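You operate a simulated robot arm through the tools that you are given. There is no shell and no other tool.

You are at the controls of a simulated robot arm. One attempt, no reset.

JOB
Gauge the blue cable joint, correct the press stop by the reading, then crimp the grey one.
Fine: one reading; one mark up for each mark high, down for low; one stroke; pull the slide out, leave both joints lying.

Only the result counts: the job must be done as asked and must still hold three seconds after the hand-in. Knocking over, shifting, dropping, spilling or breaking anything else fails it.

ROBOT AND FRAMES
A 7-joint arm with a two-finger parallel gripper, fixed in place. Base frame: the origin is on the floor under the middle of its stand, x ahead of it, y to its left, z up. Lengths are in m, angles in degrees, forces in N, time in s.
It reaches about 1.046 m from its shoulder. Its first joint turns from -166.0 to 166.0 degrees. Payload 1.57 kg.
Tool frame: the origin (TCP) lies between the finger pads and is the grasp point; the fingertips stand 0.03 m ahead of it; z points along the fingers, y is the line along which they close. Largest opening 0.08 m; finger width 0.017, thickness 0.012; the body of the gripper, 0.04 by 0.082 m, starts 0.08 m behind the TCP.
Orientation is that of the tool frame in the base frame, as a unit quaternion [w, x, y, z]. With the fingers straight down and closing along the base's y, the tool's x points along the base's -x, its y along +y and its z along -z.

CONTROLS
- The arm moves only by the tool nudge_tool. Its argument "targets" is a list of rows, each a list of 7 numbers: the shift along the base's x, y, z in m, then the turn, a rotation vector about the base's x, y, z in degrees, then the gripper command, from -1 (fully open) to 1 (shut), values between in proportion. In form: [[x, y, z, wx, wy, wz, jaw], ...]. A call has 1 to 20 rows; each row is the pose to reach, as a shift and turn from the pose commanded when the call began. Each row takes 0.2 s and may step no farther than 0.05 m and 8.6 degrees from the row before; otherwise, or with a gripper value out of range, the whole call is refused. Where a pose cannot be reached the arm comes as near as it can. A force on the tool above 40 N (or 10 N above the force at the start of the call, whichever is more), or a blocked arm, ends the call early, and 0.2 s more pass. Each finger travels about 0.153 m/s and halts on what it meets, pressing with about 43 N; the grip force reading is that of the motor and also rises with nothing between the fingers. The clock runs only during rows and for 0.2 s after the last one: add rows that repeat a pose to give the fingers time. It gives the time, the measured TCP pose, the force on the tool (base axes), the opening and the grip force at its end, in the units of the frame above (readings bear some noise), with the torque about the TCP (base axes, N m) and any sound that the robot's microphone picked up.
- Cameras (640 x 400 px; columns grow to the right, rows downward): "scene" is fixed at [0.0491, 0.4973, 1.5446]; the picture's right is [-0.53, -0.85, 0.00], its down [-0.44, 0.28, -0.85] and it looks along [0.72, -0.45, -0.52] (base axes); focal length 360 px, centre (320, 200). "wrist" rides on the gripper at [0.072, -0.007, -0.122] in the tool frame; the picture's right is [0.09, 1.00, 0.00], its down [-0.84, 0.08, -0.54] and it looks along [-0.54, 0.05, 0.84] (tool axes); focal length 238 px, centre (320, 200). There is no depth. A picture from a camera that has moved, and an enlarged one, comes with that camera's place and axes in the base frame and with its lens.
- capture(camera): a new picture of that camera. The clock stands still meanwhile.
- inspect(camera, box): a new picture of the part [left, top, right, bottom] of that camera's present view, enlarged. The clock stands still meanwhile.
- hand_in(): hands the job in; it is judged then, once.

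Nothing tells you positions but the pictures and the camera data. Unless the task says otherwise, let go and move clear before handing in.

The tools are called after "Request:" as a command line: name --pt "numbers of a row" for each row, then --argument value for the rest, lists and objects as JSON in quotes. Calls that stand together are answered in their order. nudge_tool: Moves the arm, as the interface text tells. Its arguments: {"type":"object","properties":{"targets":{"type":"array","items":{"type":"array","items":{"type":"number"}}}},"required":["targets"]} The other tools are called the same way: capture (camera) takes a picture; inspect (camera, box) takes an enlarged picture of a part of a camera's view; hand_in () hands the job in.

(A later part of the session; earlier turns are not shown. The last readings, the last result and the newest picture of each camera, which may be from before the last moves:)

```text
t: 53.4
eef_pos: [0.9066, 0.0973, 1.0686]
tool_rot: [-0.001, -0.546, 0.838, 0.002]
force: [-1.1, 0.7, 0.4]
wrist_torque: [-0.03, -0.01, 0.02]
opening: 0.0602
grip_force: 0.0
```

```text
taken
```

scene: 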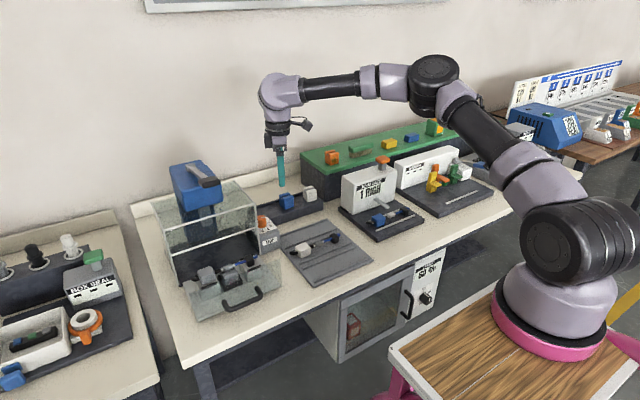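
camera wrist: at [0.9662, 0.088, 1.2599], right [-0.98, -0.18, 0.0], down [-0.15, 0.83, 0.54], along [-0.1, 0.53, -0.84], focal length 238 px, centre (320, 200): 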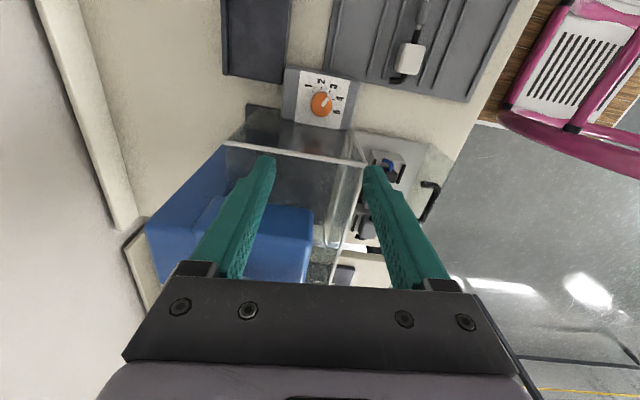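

The elbow is acceptable here. I'll lean the gripper 25° back (away from the guard) and move to a pre-grip point along the approach line to the knob.

Request:
nudge_tool --pt "0 0 0 7.6 -3.4 0 -0.4" --pt "0 0 0 15.2 -6.8 0 -0.3" --pt "0 0 0 22.84 -10.17 0 -0.2" --pt "0.012 0.007 -0.036 22.84 -10.17 0 -0.2" --pt "0.0236 0.014 -0.07 22.84 -10.17 0 -0.2" --pt "0.0236 0.014 -0.07 22.84 -10.17 0 -0.2"

Request:
capture --camera "scene"

Request:
capture --camera "wrist"

Request:
inspect --camera "wrist" --box '[260, 120, 400, 280]'

```text
t: 54.8
eef_pos: [0.9296, 0.1116, 0.9996]
tool_rot: [0.181, -0.532, 0.818, 0.121]
force: [-0.2, -0.7, 0.9]
wrist_torque: [0.02, 0.04, 0.0]
opening: 0.0481
grip_force: 0.1
```

```text
taken
```

scene: 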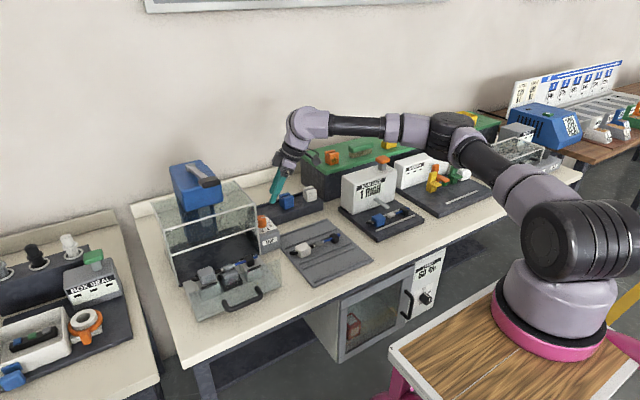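

```text
taken
camera wrist: at [0.8894, 0.0027, 1.0791], right [-0.94, 0.33, -0.04], down [0.15, 0.51, 0.85], along [0.3, 0.79, -0.53], focal length 238 px, centre (320, 200)
```

wrist: 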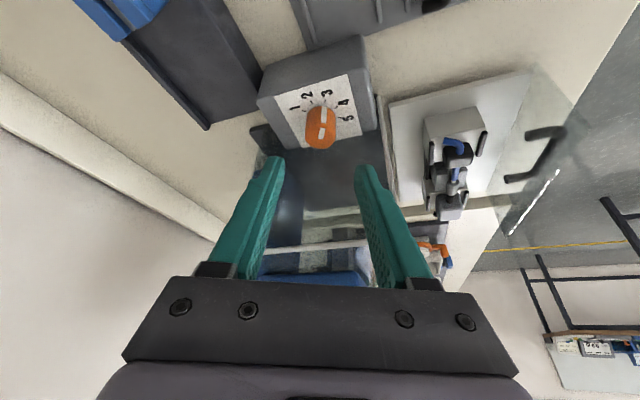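

```text
2.50 times, centred on (330, 200) of wrist
camera zoom: at [0.8894, 0.0027, 1.0791], right [-0.94, 0.33, -0.04], down [0.15, 0.51, 0.85], along [0.3, 0.79, -0.53], focal length 596 px, centre (295, 200)
```

zoom: 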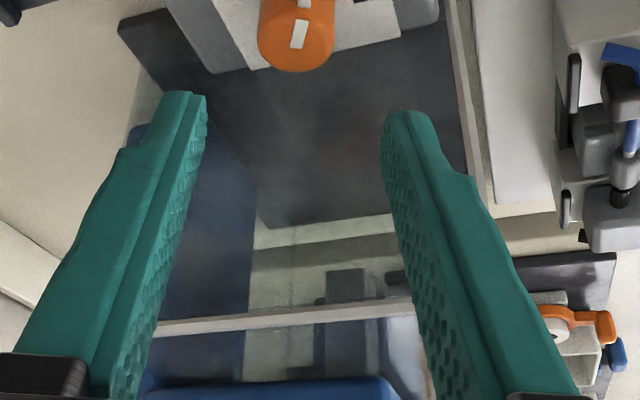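

The knob lines up laterally between the fingers. I'll approach along the finger axis, stopping partway to check.

Request:
nudge_tool --pt "0.006 0.0128 -0.031 0 0 0 -0.2" --pt "0.011 0.024 -0.058 0 0 0 -0.2" --pt "0.0145 0.031 -0.076 0 0 0 -0.2" --pt "0.0145 0.031 -0.076 0 0 0 -0.2"

Request:
capture --camera "wrist"

Request:
inspect --camera "wrist" --box '[240, 90, 400, 250]'

Request:
inspect --camera "scene" --box '[230, 170, 320, 260]'

```text
t: 55.8
eef_pos: [0.9456, 0.1437, 0.9232]
tool_rot: [0.18, -0.533, 0.818, 0.119]
force: [0.8, 0.4, 0.2]
wrist_torque: [-0.01, 0.0, 0.0]
opening: 0.048
grip_force: 0.1
```

```text
taken
camera wrist: at [0.9045, 0.0347, 1.0027], right [-0.94, 0.33, -0.04], down [0.15, 0.51, 0.85], along [0.29, 0.79, -0.53], focal length 238 px, centre (320, 200)
```

wrist: 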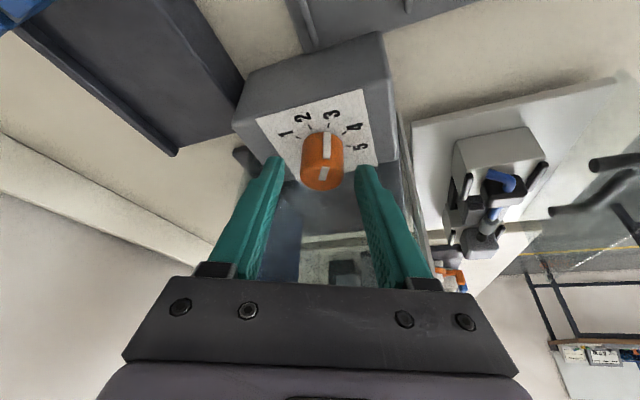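

```text
2.50 times, centred on (320, 170) of wrist
camera zoom: at [0.9045, 0.0347, 1.0027], right [-0.94, 0.33, -0.04], down [0.15, 0.51, 0.85], along [0.29, 0.79, -0.53], focal length 596 px, centre (320, 275)
```

zoom: 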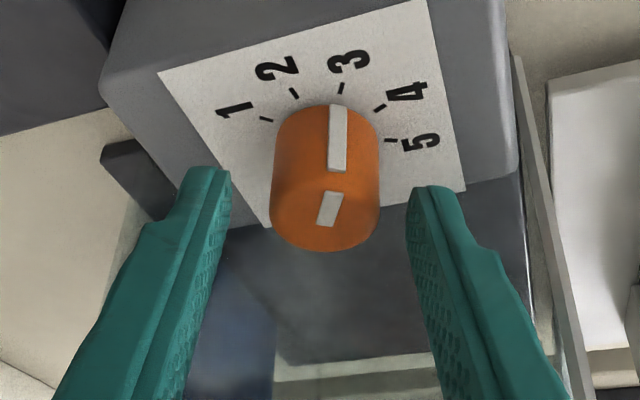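

```text
4.44 times, centred on (275, 215) of scene
camera zoom: at [0.0491, 0.4973, 1.5446], right [-0.53, -0.85, 0.0], down [-0.44, 0.28, -0.85], along [0.72, -0.45, -0.52], focal length 1602 px, centre (520, 133)
```

zoom: 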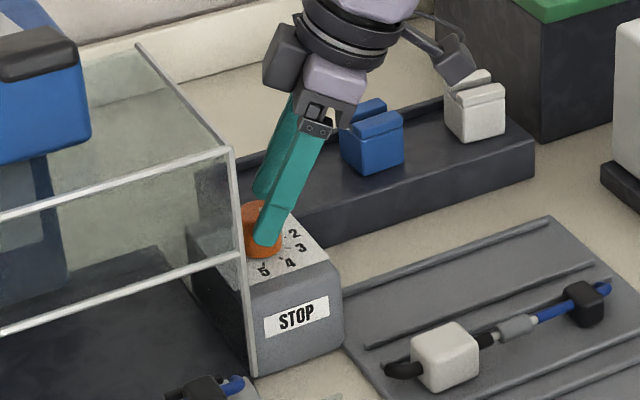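

The fingers are straddling the knob top and the pointer is clearly at 3. I'll move down the remaining 17 mm and grip.

Request:
nudge_tool --pt "0.0015 0.004 -0.009 0 0 0 -0.2" --pt "0.0025 0.0065 -0.0165 0 0 0 -0.2" --pt "0.0025 0.0065 -0.0165 0 0 0 -0.2" --pt "0.0025 0.0065 -0.0165 0 0 0 0.2" --pt "0.0025 0.0065 -0.0165 0 0 0 1" --pt "0.0025 0.0065 -0.0165 0 0 0 1"

Request:
inspect --camera "wrist" --box '[240, 90, 400, 250]'

Request:
inspect --camera "scene" --box '[230, 170, 320, 260]'

```text
t: 57.2
eef_pos: [0.9469, 0.1506, 0.9062]
tool_rot: [0.18, -0.532, 0.818, 0.12]
force: [-6.9, -0.9, -1.8]
wrist_torque: [-0.33, -0.6, 0.09]
opening: 0.0306
grip_force: 40.0
```

```text
2.50 times, centred on (320, 170) of wrist
camera zoom: at [0.9059, 0.0414, 0.9858], right [-0.94, 0.33, -0.04], down [0.15, 0.51, 0.85], along [0.29, 0.79, -0.53], focal length 596 px, centre (320, 275)
```

zoom: 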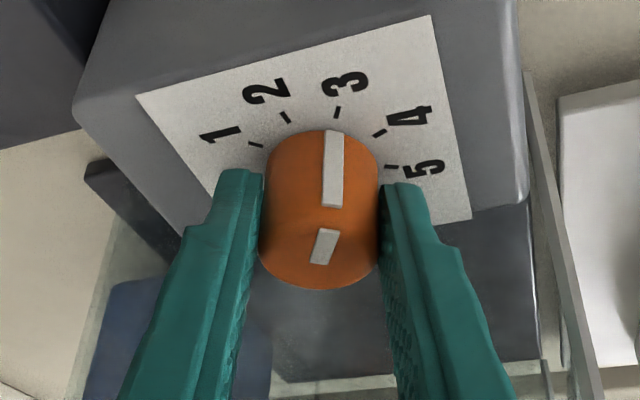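

```text
4.44 times, centred on (275, 215) of scene
camera zoom: at [0.0491, 0.4973, 1.5446], right [-0.53, -0.85, 0.0], down [-0.44, 0.28, -0.85], along [0.72, -0.45, -0.52], focal length 1602 px, centre (520, 133)
```

zoom: 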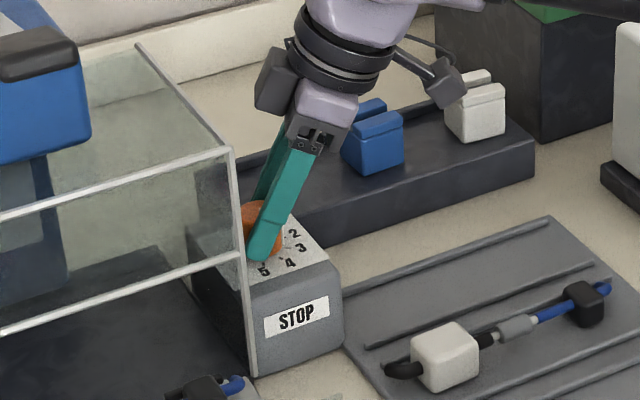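

The knob is gripped (0.031 wide). Now I'll turn it 38° clockwise about its own axis toward 4.

Request:
nudge_tool --pt "-0.0009 0.0006 0 0 0 -7.6 1" --pt "-0.0018 0.0013 0 0 0 -15.2 1" --pt "-0.0025 0.0022 0 0 0 -22.8 1" --pt "-0.0032 0.0031 0 0 0 -30.4 1" --pt "-0.0037 0.0041 0 0 0 -38 1" --pt "-0.0037 0.0041 0 0 0 -38 1"

Request:
inspect --camera "wrist" --box '[240, 90, 400, 250]'

Request:
inspect --camera "scene" --box '[230, 170, 320, 260]'

```text
t: 58.6
eef_pos: [0.9435, 0.1527, 0.9053]
tool_rot: [0.21, -0.236, 0.947, 0.054]
force: [-20.1, -6.2, -8.0]
wrist_torque: [-0.68, 0.16, 0.09]
opening: 0.0303
grip_force: 39.9
```

```text
2.50 times, centred on (320, 170) of wrist
camera zoom: at [0.8435, 0.0936, 0.9858], right [-0.54, 0.84, -0.04], down [0.43, 0.31, 0.85], along [0.72, 0.44, -0.53], focal length 596 px, centre (320, 275)
```

zoom: 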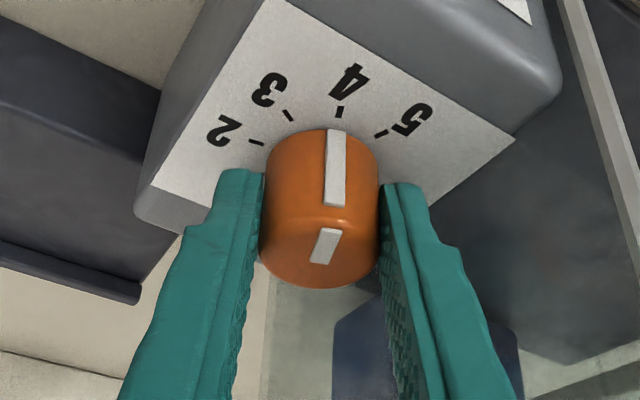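

```text
4.44 times, centred on (275, 215) of scene
camera zoom: at [0.0491, 0.4973, 1.5446], right [-0.53, -0.85, 0.0], down [-0.44, 0.28, -0.85], along [0.72, -0.45, -0.52], focal length 1602 px, centre (520, 133)
```

zoom: 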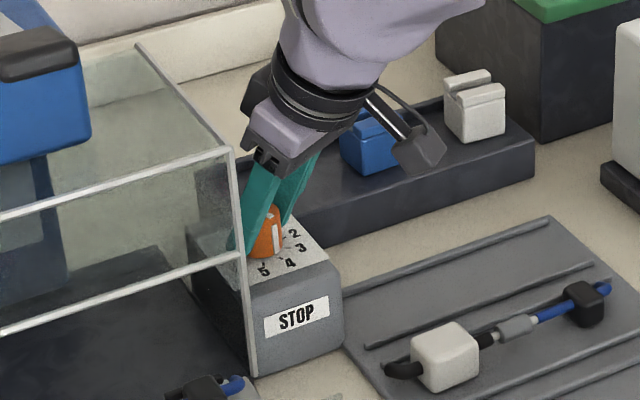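

The pointer now stands at 4 exactly as it stood at 3 before. I'll ease the side load and open the fingers slowly.

Request:
nudge_tool --pt "-0.001 -0.001 0.0005 0 0 0 1" --pt "-0.001 -0.001 0.0005 0 0 0 1" --pt "-0.001 -0.001 0.0005 0 0 0 0.1" --pt "-0.001 -0.001 0.0005 0 0 0 -0.15" --pt "-0.001 -0.001 0.0005 0 0 0 -0.15"

Request:
inspect --camera "wrist" --box '[240, 90, 400, 250]'

Request:
inspect --camera "scene" --box '[230, 170, 320, 260]'

```text
t: 59.8
eef_pos: [0.9424, 0.1517, 0.9069]
tool_rot: [0.21, -0.238, 0.947, 0.054]
force: [-0.4, 0.0, 0.3]
wrist_torque: [-0.02, 0.03, 0.01]
opening: 0.0459
grip_force: 0.1
```

```text
2.50 times, centred on (320, 170) of wrist
camera zoom: at [0.8433, 0.0925, 0.9867], right [-0.54, 0.84, -0.04], down [0.43, 0.31, 0.85], along [0.72, 0.44, -0.53], focal length 596 px, centre (320, 275)
```

zoom: 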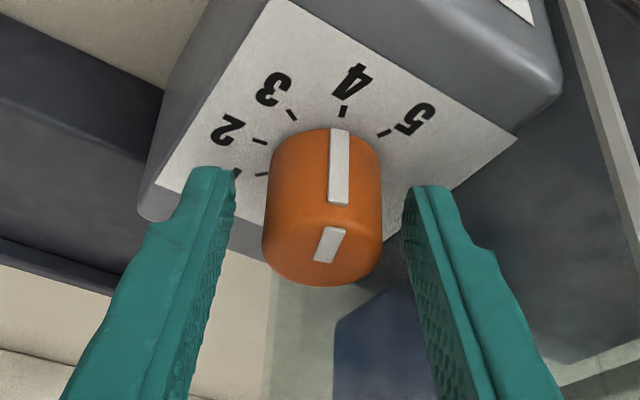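

```text
4.44 times, centred on (275, 215) of scene
camera zoom: at [0.0491, 0.4973, 1.5446], right [-0.53, -0.85, 0.0], down [-0.44, 0.28, -0.85], along [0.72, -0.45, -0.52], focal length 1602 px, centre (520, 133)
```

zoom: 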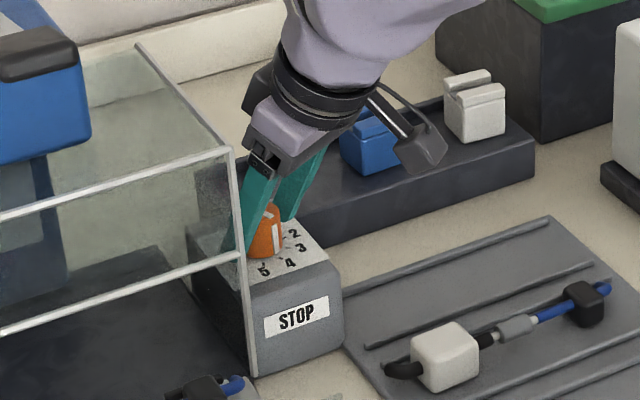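

The knob is released with its pointer on 4. I'll retract along the finger axis, then move over in front of the slide for a close look at its handle.

Request:
nudge_tool --pt "-0.012 -0.0065 0.03 0 0 0 -0.15" --pt "-0.025 -0.013 0.06 0 0 0 -0.15" --pt "-0.042 -0.023 0.1 0 0 0 -0.15" --pt "-0.06 -0.033 0.14 0 0 -4 0.5" --pt "-0.09 -0.033 0.17 0 0 -10 1" --pt "-0.13 -0.02 0.19 0 0 -16 1" --pt "-0.17 0 0.2 0 0 -22 1" --pt "-0.21 0.02 0.2 0 0 -28 1" --pt "-0.25 0.04 0.2 0 0 -28 1" --pt "-0.29 0.06 0.2 0 0 -28 1" --pt "-0.31 0.09 0.2 0 0 -28 1" --pt "-0.31 0.09 0.2 0 0 -28 1"

Request:
capture --camera "scene"

Request:
capture --camera "wrist"

Request:
inspect --camera "wrist" --box '[240, 80, 320, 150]'

```text
t: 62.4
eef_pos: [0.6302, 0.2443, 1.1073]
tool_rot: [0.216, 0.0, 0.976, 0.002]
force: [-0.5, 0.0, -1.0]
wrist_torque: [-0.04, 0.03, 0.01]
opening: 0.0
grip_force: 21.6
```

```text
taken
```

scene: 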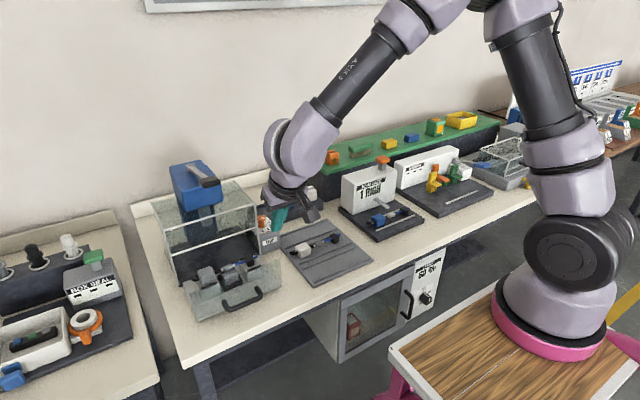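

```text
taken
camera wrist: at [0.5148, 0.2367, 1.1867], right [-0.09, 1.0, -0.04], down [0.53, 0.08, 0.85], along [0.84, 0.05, -0.53], focal length 238 px, centre (320, 200)
```

wrist: 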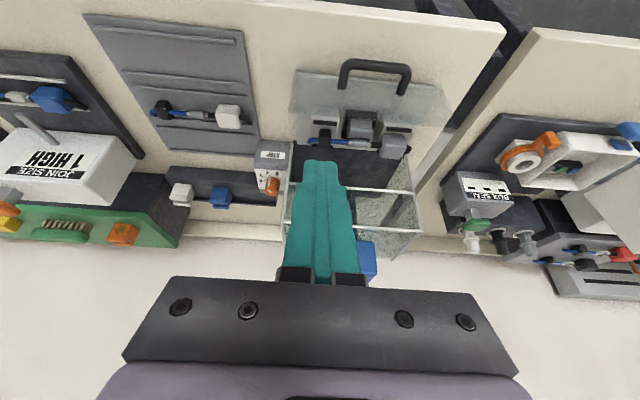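

```text
5.71 times, centred on (280, 115) of wrist
camera zoom: at [0.5148, 0.2367, 1.1867], right [-0.09, 1.0, -0.04], down [0.53, 0.08, 0.85], along [0.84, 0.05, -0.53], focal length 1362 px, centre (549, 686)
```

zoom: 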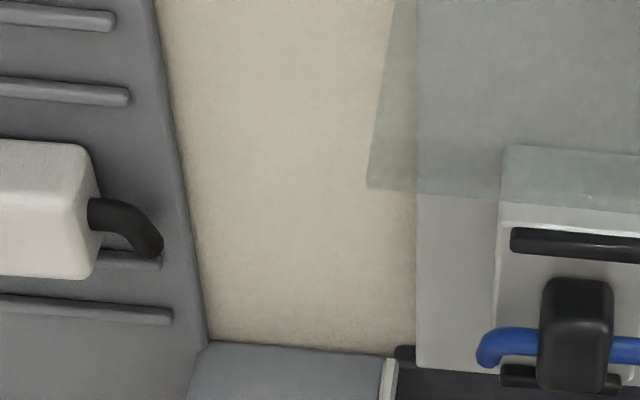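

The dial and display hold. I'll zoom in on the slide plate and handle from here and from the scene camera to measure the handle gap.

Request:
inspect --camera "wrist" --box '[285, 50, 455, 165]'

Request:
inspect --camera "scene" --box '[180, 255, 285, 325]'

Request:
inspect --camera "scene" --box '[250, 200, 300, 250]'

```text
3.48 times, centred on (370, 108) of wrist
camera zoom: at [0.5148, 0.2367, 1.1867], right [-0.09, 1.0, -0.04], down [0.53, 0.08, 0.85], along [0.84, 0.05, -0.53], focal length 829 px, centre (146, 522)
```

zoom: 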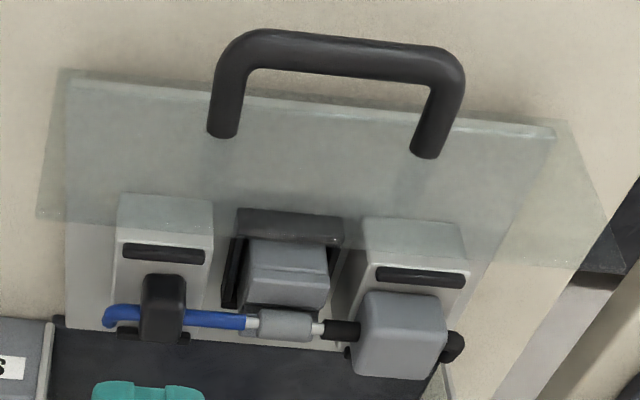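

```text
5.71 times, centred on (232, 290) of scene
camera zoom: at [0.0491, 0.4973, 1.5446], right [-0.53, -0.85, 0.0], down [-0.44, 0.28, -0.85], along [0.72, -0.45, -0.52], focal length 2060 px, centre (820, -314)
```

zoom: 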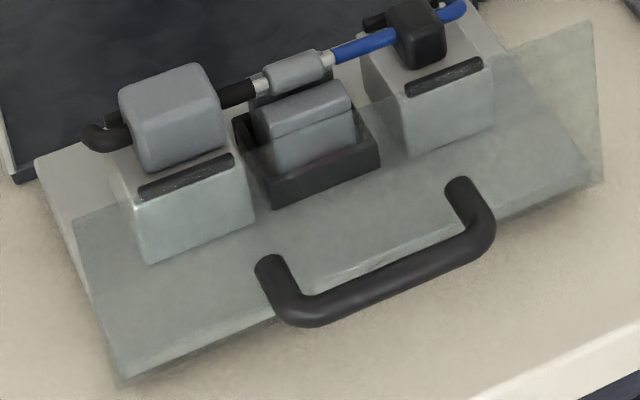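

```text
8.00 times, centred on (275, 225) of scene
camera zoom: at [0.0491, 0.4973, 1.5446], right [-0.53, -0.85, 0.0], down [-0.44, 0.28, -0.85], along [0.72, -0.45, -0.52], focal length 2884 px, centre (680, 0)
```

zoom: 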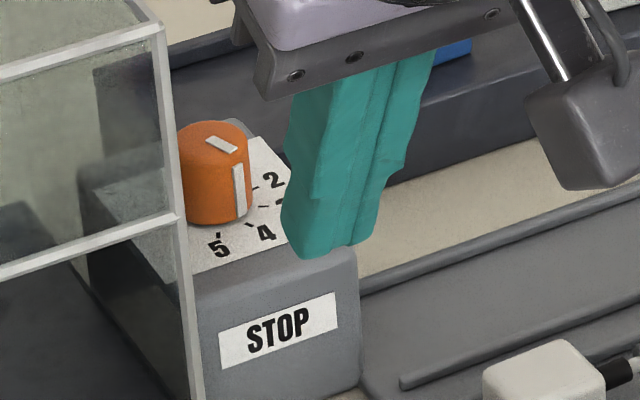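

The handle bar is at about (0.69, 0.319, 0.85), diameter ≈13 mm, with legs at y≈0.274/0.364 and the plate at x≈0.723. I'll grip the bar with one finger in front and one behind it: turn the gripper 90° about its own axis (keeping the 25° lean) and move above it.

Request:
nudge_tool --pt "0 0.007 0 -3.457 0 7.415 0.4" --pt "0 0.014 0 -6.915 0 14.831 0.4" --pt "0 0.021 0 -10.372 0 22.246 0.4" --pt "0 0.028 0 -13.829 0 29.662 0.4" --pt "0 0.035 0 -17.286 0 37.077 0.4" --pt "0 0.042 0 -20.744 0 44.493 0.4" --pt "0 0.049 0 -24.201 0 51.908 0.4" --pt "0 0.056 0 -27.658 0 59.324 0.4" --pt "0 0.063 0 -31.115 0 66.739 0.4" --pt "0 0.07 0 -34.573 0 74.155 0.4" --pt "0 0.075 0 -38.03 0 81.57 0.4" --pt "0 0.075 0 -38.03 0 81.57 0.4"

Request:
capture --camera "scene"

Request:
capture --camera "wrist"

```text
t: 65.0
eef_pos: [0.633, 0.3182, 1.107]
tool_rot: [-0.153, 0.691, -0.69, 0.152]
force: [-0.1, -0.5, -0.4]
wrist_torque: [-0.01, -0.01, -0.02]
opening: 0.0241
grip_force: 0.0
```

```text
taken
```

scene: 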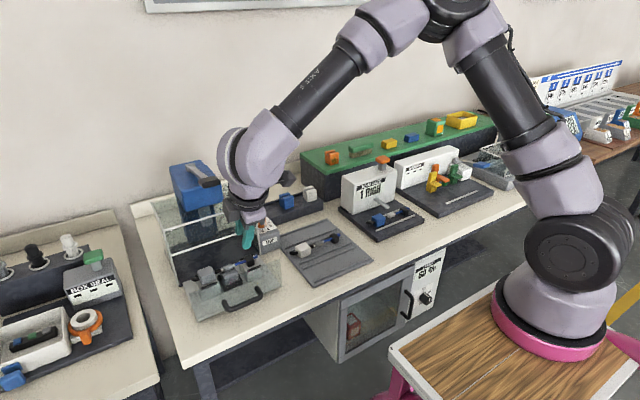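

```text
taken
camera wrist: at [0.588, 0.2468, 1.2201], right [-0.9, -0.09, -0.42], down [-0.3, 0.84, 0.46], along [0.31, 0.54, -0.78], focal length 238 px, centre (320, 200)
```

wrist: 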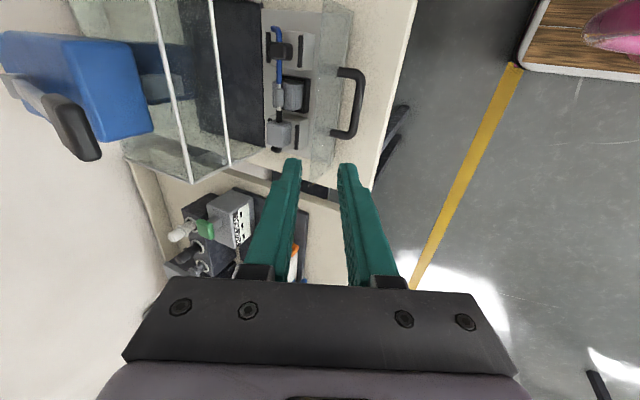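

Posture is good. Moving down to the pre-grip point in line with the handle bar.

Request:
nudge_tool --pt "0.002 0 -0.04 0 0 0 0.4" --pt "0.004 0 -0.08 0 0 0 0.4" --pt "0.006 0.001 -0.12 0 0 0 0.4" --pt "0.007 0.001 -0.15 0 0 0 0.4" --pt "0.007 0.001 -0.15 0 0 0 0.4"

Request:
capture --camera "wrist"

Request:
inspect --camera "wrist" --box '[240, 60, 400, 200]'

Request:
inspect --camera "scene" --box '[170, 190, 310, 330]'

```text
t: 66.2
eef_pos: [0.6399, 0.3179, 0.9567]
tool_rot: [-0.152, 0.692, -0.69, 0.151]
force: [1.3, 0.6, 0.4]
wrist_torque: [0.01, 0.01, 0.02]
opening: 0.0243
grip_force: 0.0
```

```text
taken
camera wrist: at [0.5956, 0.2467, 1.0696], right [-0.9, -0.09, -0.42], down [-0.3, 0.84, 0.46], along [0.31, 0.54, -0.78], focal length 238 px, centre (320, 200)
```

wrist: 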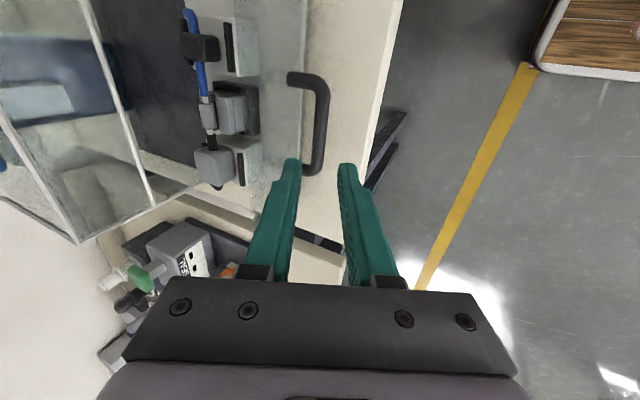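

```text
2.86 times, centred on (320, 130) of wrist
camera zoom: at [0.5956, 0.2467, 1.0696], right [-0.9, -0.09, -0.42], down [-0.3, 0.84, 0.46], along [0.31, 0.54, -0.78], focal length 681 px, centre (320, 400)
```

zoom: 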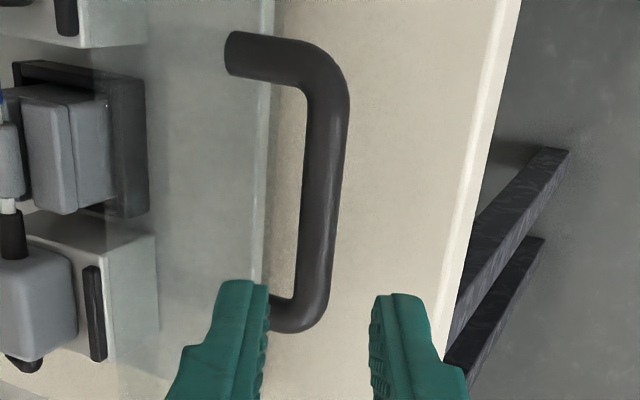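

```text
2.86 times, centred on (240, 260) of scene
camera zoom: at [0.0491, 0.4973, 1.5446], right [-0.53, -0.85, 0.0], down [-0.44, 0.28, -0.85], along [0.72, -0.45, -0.52], focal length 1030 px, centre (549, 29)
```

zoom: 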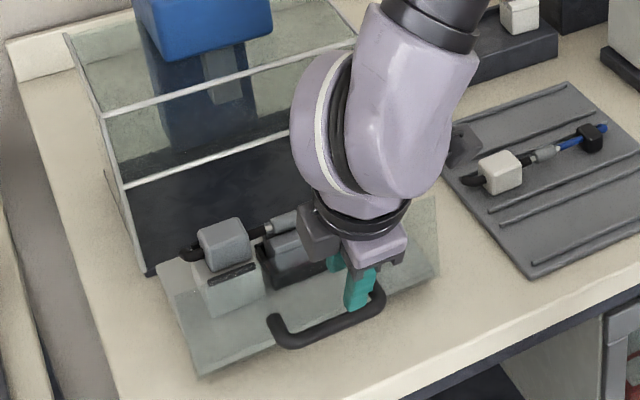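

The bar lies exactly on the gripper's axis. I'll advance along the finger direction with a narrow 24 mm opening, in two stages.

Request:
nudge_tool --pt "0.0127 0 -0.0272 0 0 0 0.4" --pt "0.0254 0 -0.0544 0 0 0 0.4" --pt "0.0317 0.001 -0.068 0 0 0 0.4" --pt "0.0317 0.001 -0.068 0 0 0 0.4"

Request:
inspect --camera "wrist" --box '[240, 60, 400, 200]'

Request:
inspect --camera "scene" --box '[200, 230, 290, 320]'

```text
t: 67.2
eef_pos: [0.6733, 0.3205, 0.889]
tool_rot: [-0.152, 0.691, -0.69, 0.151]
force: [0.0, 0.2, 0.5]
wrist_torque: [0.0, 0.04, 0.02]
opening: 0.024
grip_force: 0.0
```

```text
2.86 times, centred on (320, 130) of wrist
camera zoom: at [0.6278, 0.2475, 1.0016], right [-0.9, -0.09, -0.42], down [-0.3, 0.84, 0.46], along [0.31, 0.54, -0.78], focal length 681 px, centre (320, 400)
```

zoom: 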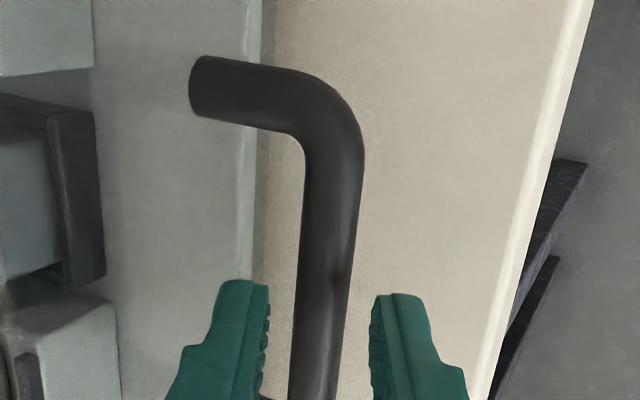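

```text
4.44 times, centred on (245, 275) of scene
camera zoom: at [0.0491, 0.4973, 1.5446], right [-0.53, -0.85, 0.0], down [-0.44, 0.28, -0.85], along [0.72, -0.45, -0.52], focal length 1602 px, centre (653, -133)
```

zoom: 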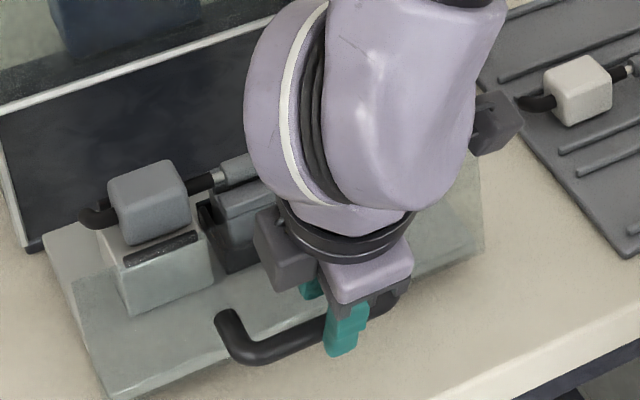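

The bar sits centrally between the fingers with room to the plate. Final advance and close.

Request:
nudge_tool --pt "0.0053 -0.001 -0.0113 0 0 0 0.4" --pt "0.0095 -0.001 -0.021 0 0 0 0.4" --pt "0.0095 -0.001 -0.021 0 0 0 0.4" --pt "0.0095 -0.001 -0.021 0 0 0 1" --pt "0.0095 -0.001 -0.021 0 0 0 1" --pt "0.0095 -0.001 -0.021 0 0 0 1"

Request:
inspect --camera "wrist" --box '[240, 60, 400, 200]'

Request:
inspect --camera "scene" --box '[200, 230, 290, 320]'

```text
t: 68.6
eef_pos: [0.6819, 0.3191, 0.8677]
tool_rot: [-0.152, 0.691, -0.69, 0.152]
force: [0.4, 1.6, 6.9]
wrist_torque: [-0.24, -0.07, 0.49]
opening: 0.0137
grip_force: 30.8
```

```text
2.86 times, centred on (320, 130) of wrist
camera zoom: at [0.6365, 0.247, 0.9809], right [-0.9, -0.09, -0.42], down [-0.3, 0.84, 0.46], along [0.31, 0.54, -0.78], focal length 681 px, centre (320, 400)
```

zoom: 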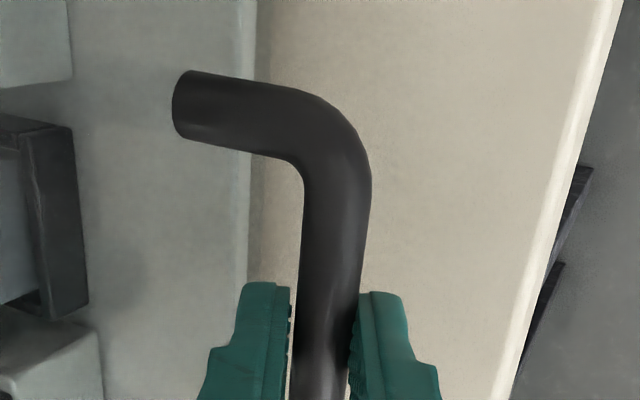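

```text
4.44 times, centred on (245, 275) of scene
camera zoom: at [0.0491, 0.4973, 1.5446], right [-0.53, -0.85, 0.0], down [-0.44, 0.28, -0.85], along [0.72, -0.45, -0.52], focal length 1602 px, centre (653, -133)
```

zoom: 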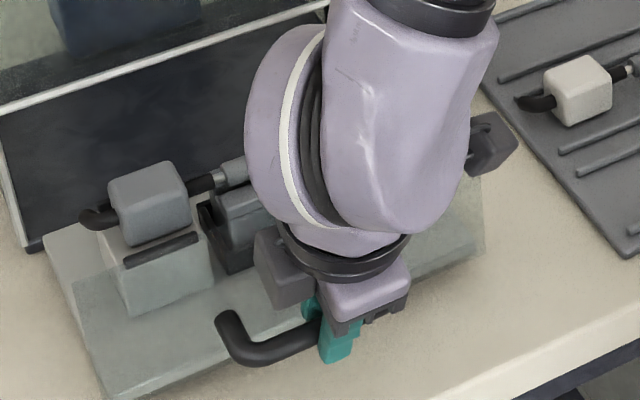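

The handle is gripped. Now I'll push the slide in slowly along +x.

Request:
nudge_tool --pt "0.003 0 0 0 0 0 1" --pt "0.008 0 0 0 0 0 1" --pt "0.015 0 0 0 0 0 1" --pt "0.023 0 0 0 0 0 1" --pt "0.031 0 0 0 0 0 1" --pt "0.039 0 0 0 0 0 1" --pt "0.047 0 0 0 0 0 1" --pt "0.055 0 0 0 0 0 1" --pt "0.06 0 0 0 0 0 1" --pt "0.06 0 0 0 0 0 1"

Request:
capture --camera "scene"

Request:
inspect --camera "scene" --box '[150, 160, 300, 320]'

Request:
capture --camera "wrist"

```text
t: 70.8
eef_pos: [0.7417, 0.3189, 0.8678]
tool_rot: [0.153, -0.69, 0.691, -0.151]
force: [0.9, -4.5, 13.3]
wrist_torque: [-0.12, -0.08, 0.48]
opening: 0.0137
grip_force: 30.4
```

```text
taken
```

scene: 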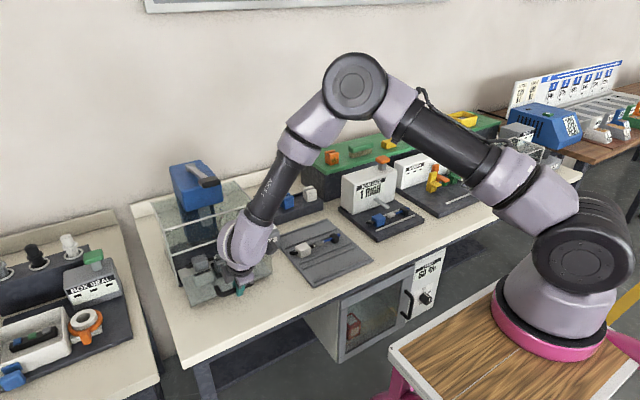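

```text
2.50 times, centred on (225, 240) of scene
camera zoom: at [0.0491, 0.4973, 1.5446], right [-0.53, -0.85, 0.0], down [-0.44, 0.28, -0.85], along [0.72, -0.45, -0.52], focal length 901 px, centre (558, 100)
```

zoom: 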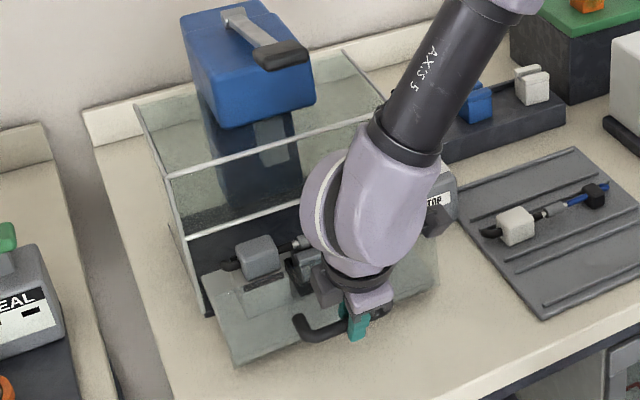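

```text
taken
camera wrist: at [0.6961, 0.2472, 0.9809], right [-0.9, -0.09, -0.42], down [-0.3, 0.84, 0.46], along [0.31, 0.54, -0.78], focal length 238 px, centre (320, 200)
```

wrist: 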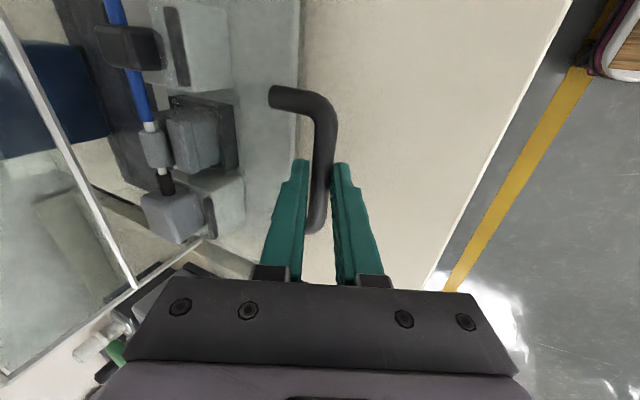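

The slide moves smoothly and the grey joint stays put. Continuing to push, relieving the small vertical load.

Request:
nudge_tool --pt "0.005 0 0.0005 0 0 0 1" --pt "0.012 0 0.001 0 0 0 1" --pt "0.02 0 0.001 0 0 0 1" --pt "0.028 0 0.001 0 0 0 1" --pt "0.036 0 0.001 0 0 0 1" --pt "0.044 0 0.001 0 0 0 1" --pt "0.052 0 0.001 0 0 0 1" --pt "0.06 0 0.001 0 0 0 1" --pt "0.06 0 0.001 0 0 0 1"

Request:
capture --camera "scene"

Request:
inspect --camera "scene" --box '[150, 150, 300, 320]'

Request:
capture --camera "wrist"

```text
t: 72.8
eef_pos: [0.801, 0.3185, 0.8686]
tool_rot: [0.151, -0.691, 0.691, -0.151]
force: [0.7, -3.9, -12.2]
wrist_torque: [-0.25, 0.11, 0.5]
opening: 0.0136
grip_force: 30.7
```

```text
taken
```

scene: 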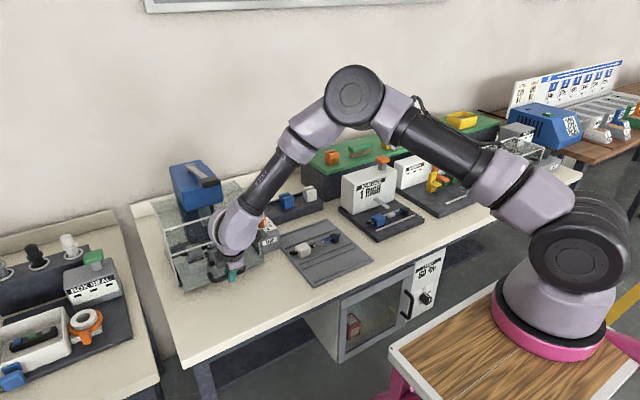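

```text
2.35 times, centred on (225, 235) of scene
camera zoom: at [0.0491, 0.4973, 1.5446], right [-0.53, -0.85, 0.0], down [-0.44, 0.28, -0.85], along [0.72, -0.45, -0.52], focal length 848 px, centre (544, 118)
```

zoom: 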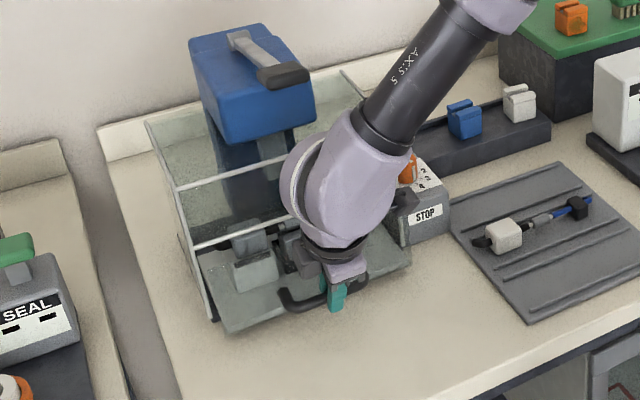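

```text
taken
camera wrist: at [0.7558, 0.2473, 0.9811], right [-0.9, -0.09, -0.42], down [-0.3, 0.84, 0.46], along [0.31, 0.54, -0.78], focal length 238 px, centre (320, 200)
```

wrist: 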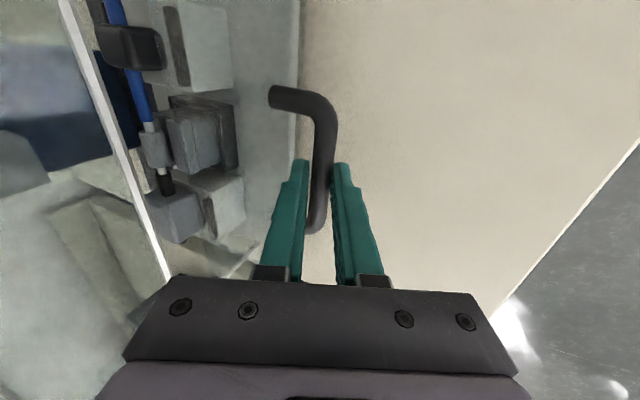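

About 2–3 cm remain. I'll push on slowly and watch for the end stop.

Request:
nudge_tool --pt "0.004 0 -0.0003 0 0 0 1" --pt "0.009 0 -0.0005 0 0 0 1" --pt "0.013 0 -0.0005 0 0 0 1" --pt "0.016 0 -0.0005 0 0 0 1" --pt "0.019 0 -0.0005 0 0 0 1" --pt "0.021 0 -0.0005 0 0 0 1" --pt "0.023 0 -0.0005 0 0 0 1" --pt "0.023 0 -0.0005 0 0 0 1"

Request:
inspect --camera "scene" --box '[150, 150, 300, 320]'

Request:
capture --camera "wrist"

```text
t: 74.6
eef_pos: [0.8245, 0.3183, 0.8684]
tool_rot: [0.152, -0.691, 0.691, -0.152]
force: [1.0, -8.4, -10.5]
wrist_torque: [-0.6, 0.05, 0.31]
opening: 0.0136
grip_force: 29.8
```

```text
2.35 times, centred on (225, 235) of scene
camera zoom: at [0.0491, 0.4973, 1.5446], right [-0.53, -0.85, 0.0], down [-0.44, 0.28, -0.85], along [0.72, -0.45, -0.52], focal length 848 px, centre (544, 118)
```

zoom: 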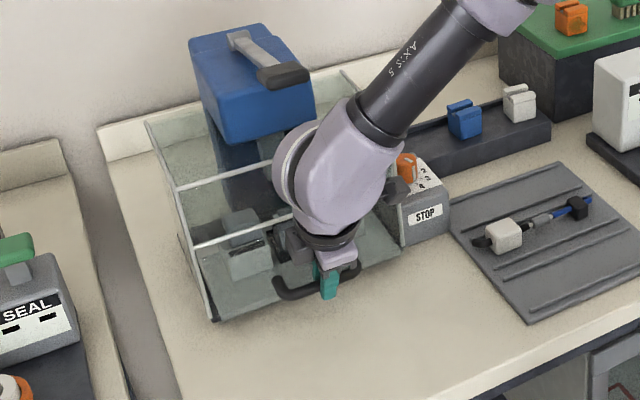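

```text
taken
camera wrist: at [0.7798, 0.2473, 0.9811], right [-0.9, -0.09, -0.42], down [-0.3, 0.84, 0.46], along [0.31, 0.54, -0.78], focal length 238 px, centre (320, 200)
```

wrist: 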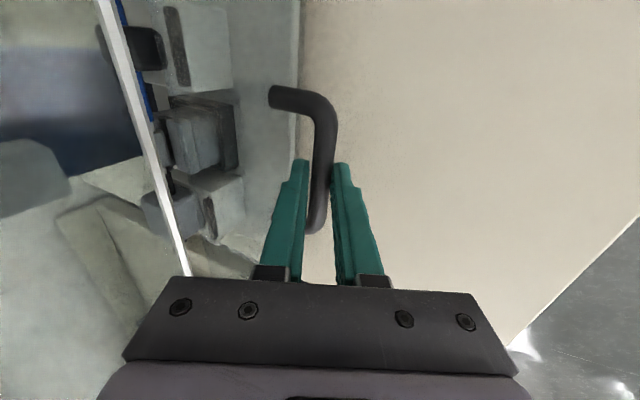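

No end stop felt yet. Pushing on gently in 2–3 mm steps.

Request:
nudge_tool --pt "0.002 0 0 0 0 0 1" --pt "0.004 0 0 0 0 0 1" --pt "0.006 0 0 0 0 0 1" --pt "0.006 0 0 0 0 0 1"

Request:
inspect --camera "scene" --box '[170, 190, 290, 320]'

```text
t: 75.6
eef_pos: [0.8299, 0.3185, 0.8672]
tool_rot: [0.153, -0.69, 0.691, -0.152]
force: [0.4, -8.6, -9.3]
wrist_torque: [-0.38, 0.07, 0.38]
opening: 0.0136
grip_force: 30.5
```

```text
3.08 times, centred on (230, 255) of scene
camera zoom: at [0.0491, 0.4973, 1.5446], right [-0.53, -0.85, 0.0], down [-0.44, 0.28, -0.85], along [0.72, -0.45, -0.52], focal length 1109 px, centre (597, 31)
```

zoom: 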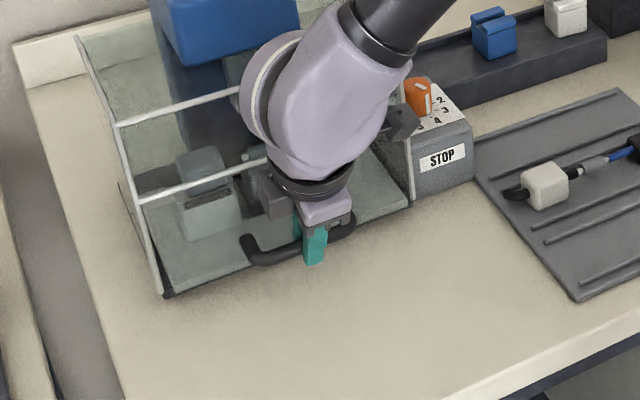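

Still moving freely; continuing in small steps toward the end stop.

Request:
nudge_tool --pt "0.002 0 0 0 0 0 1" --pt "0.004 0 0 0 0 0 1" --pt "0.006 0 0 0 0 0 1" --pt "0.008 0 0 0 0 0 1" --pt "0.008 0 0 0 0 0 1"

Request:
inspect --camera "scene" --box '[170, 190, 290, 320]'

Request:
capture --camera "wrist"

```text
t: 76.8
eef_pos: [0.8384, 0.3182, 0.8672]
tool_rot: [-0.151, 0.691, -0.69, 0.152]
force: [2.2, -7.7, -8.5]
wrist_torque: [-0.39, 0.05, 0.43]
opening: 0.0137
grip_force: 30.0
```

```text
3.08 times, centred on (230, 255) of scene
camera zoom: at [0.0491, 0.4973, 1.5446], right [-0.53, -0.85, 0.0], down [-0.44, 0.28, -0.85], along [0.72, -0.45, -0.52], focal length 1109 px, centre (597, 31)
```

zoom: 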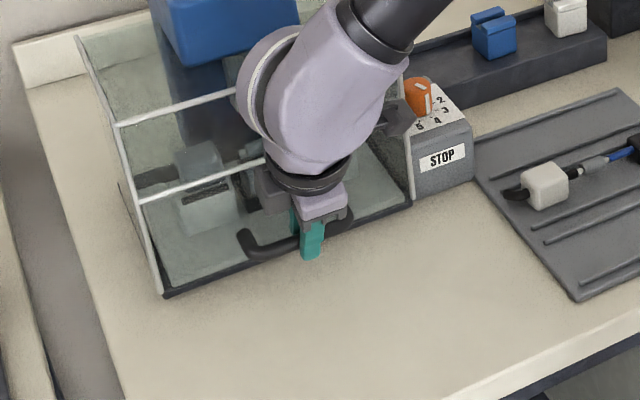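

```text
taken
camera wrist: at [0.7937, 0.2473, 0.981], right [-0.9, -0.09, -0.42], down [-0.3, 0.84, 0.46], along [0.31, 0.54, -0.78], focal length 238 px, centre (320, 200)
```

wrist: 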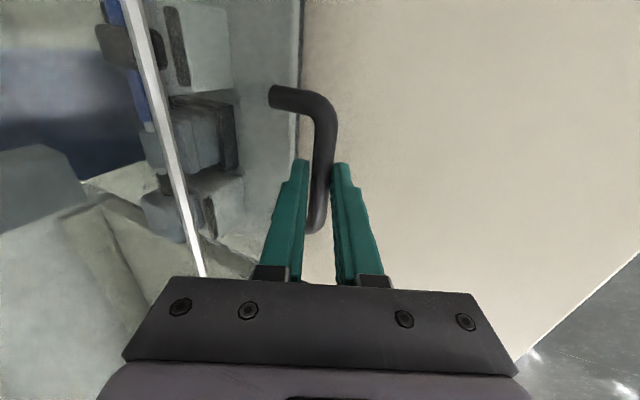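

The slide plate is now inside the guard and the sleeve should be near the ram (x≈0.96). I'll keep going a few millimetres at a time to feel the end stop.

Request:
nudge_tool --pt "0.0015 0 0 0 0 0 1" --pt "0.003 0 0 0 0 0 1" --pt "0.0045 0 0 0 0 0 1" --pt "0.0045 0 0 0 0 0 1"

Request:
inspect --camera "scene" --box '[170, 190, 290, 320]'

```text
t: 77.8
eef_pos: [0.8434, 0.3188, 0.8687]
tool_rot: [-0.151, 0.691, -0.691, 0.152]
force: [-0.4, -8.7, -3.3]
wrist_torque: [-0.4, 0.03, 0.38]
opening: 0.014
grip_force: 30.4
```

```text
3.08 times, centred on (230, 255) of scene
camera zoom: at [0.0491, 0.4973, 1.5446], right [-0.53, -0.85, 0.0], down [-0.44, 0.28, -0.85], along [0.72, -0.45, -0.52], focal length 1109 px, centre (597, 31)
```

zoom: 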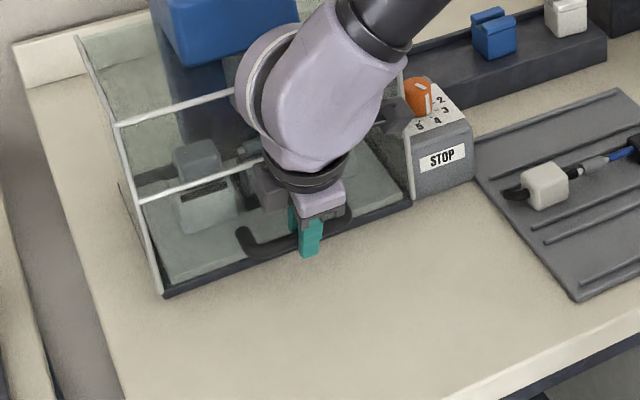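

Still no stop. I'll go a few more millimetres while staying clear of the guard panel.

Request:
nudge_tool --pt "0.002 0 0 0 0 0 1" --pt "0.004 0 0 0 0 0 1" --pt "0.006 0 0 0 0 0 1" --pt "0.007 0 0 0 0 0 1" --pt "0.007 0 0 0 0 0 1"

Request:
capture --camera "wrist"

Request:
inspect --camera "scene" --box '[160, 150, 270, 260]'

```text
t: 78.5
eef_pos: [0.8429, 0.3197, 0.8671]
tool_rot: [-0.15, 0.693, -0.689, 0.15]
force: [-17.8, -10.9, 14.8]
wrist_torque: [-0.68, 0.17, 0.25]
opening: 0.0139
grip_force: 29.6
stopped in row 3: the force on the tool passed its limit at 41 N (the readings are from after the stop); the commanded pose is now the measured one
```

```text
taken
camera wrist: at [0.7985, 0.2477, 0.9813], right [-0.91, -0.1, -0.41], down [-0.3, 0.84, 0.46], along [0.3, 0.54, -0.79], focal length 238 px, centre (320, 200)
```

wrist: 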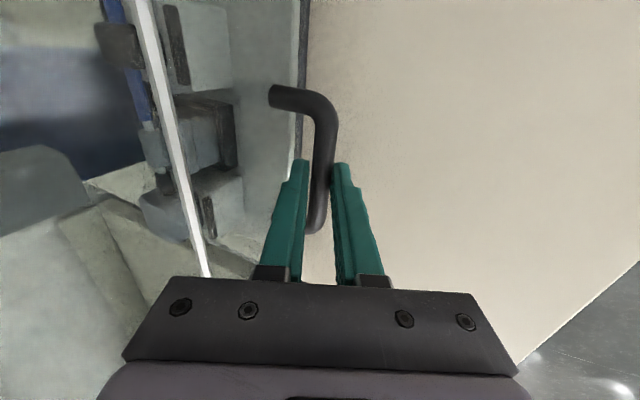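

```text
3.64 times, centred on (215, 205) of scene
camera zoom: at [0.0491, 0.4973, 1.5446], right [-0.53, -0.85, 0.0], down [-0.44, 0.28, -0.85], along [0.72, -0.45, -0.52], focal length 1311 px, centre (702, 182)
```

zoom: 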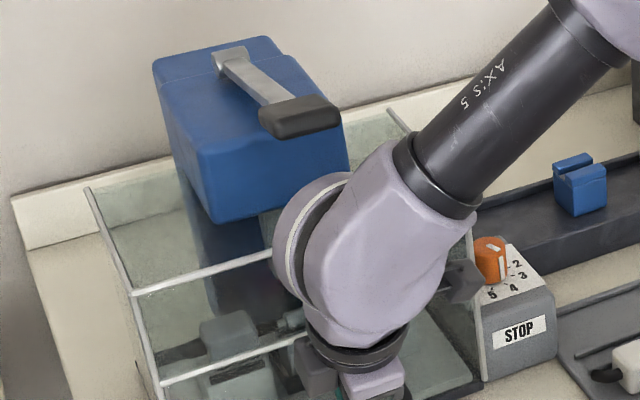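

The slide has hit its end stop (force 41 N at about 0.162 m of travel). I'll release the handle and back out along the finger axis.

Request:
nudge_tool --pt "0 0 0 0 0 0 0.8" --pt "0 0 0 0 0 0 0.45" --pt "0 0 0 0 0 0 0.42" --pt "0 0 0 0 0 0 0.42"

Request:
inspect --camera "wrist" --box '[240, 60, 400, 200]'

```text
t: 79.5
eef_pos: [0.8453, 0.3199, 0.8659]
tool_rot: [-0.15, 0.692, -0.69, 0.15]
force: [0.1, -0.1, 0.5]
wrist_torque: [0.0, 0.02, -0.02]
opening: 0.0233
grip_force: 0.0
```

```text
2.86 times, centred on (320, 130) of wrist
camera zoom: at [0.7999, 0.2482, 0.98], right [-0.91, -0.1, -0.41], down [-0.3, 0.84, 0.46], along [0.3, 0.54, -0.79], focal length 681 px, centre (320, 400)
```

zoom: 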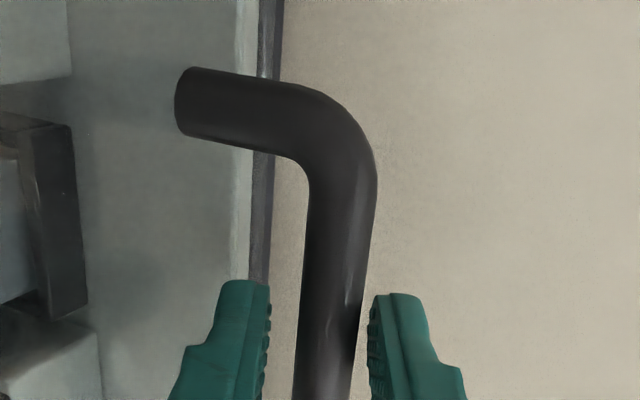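

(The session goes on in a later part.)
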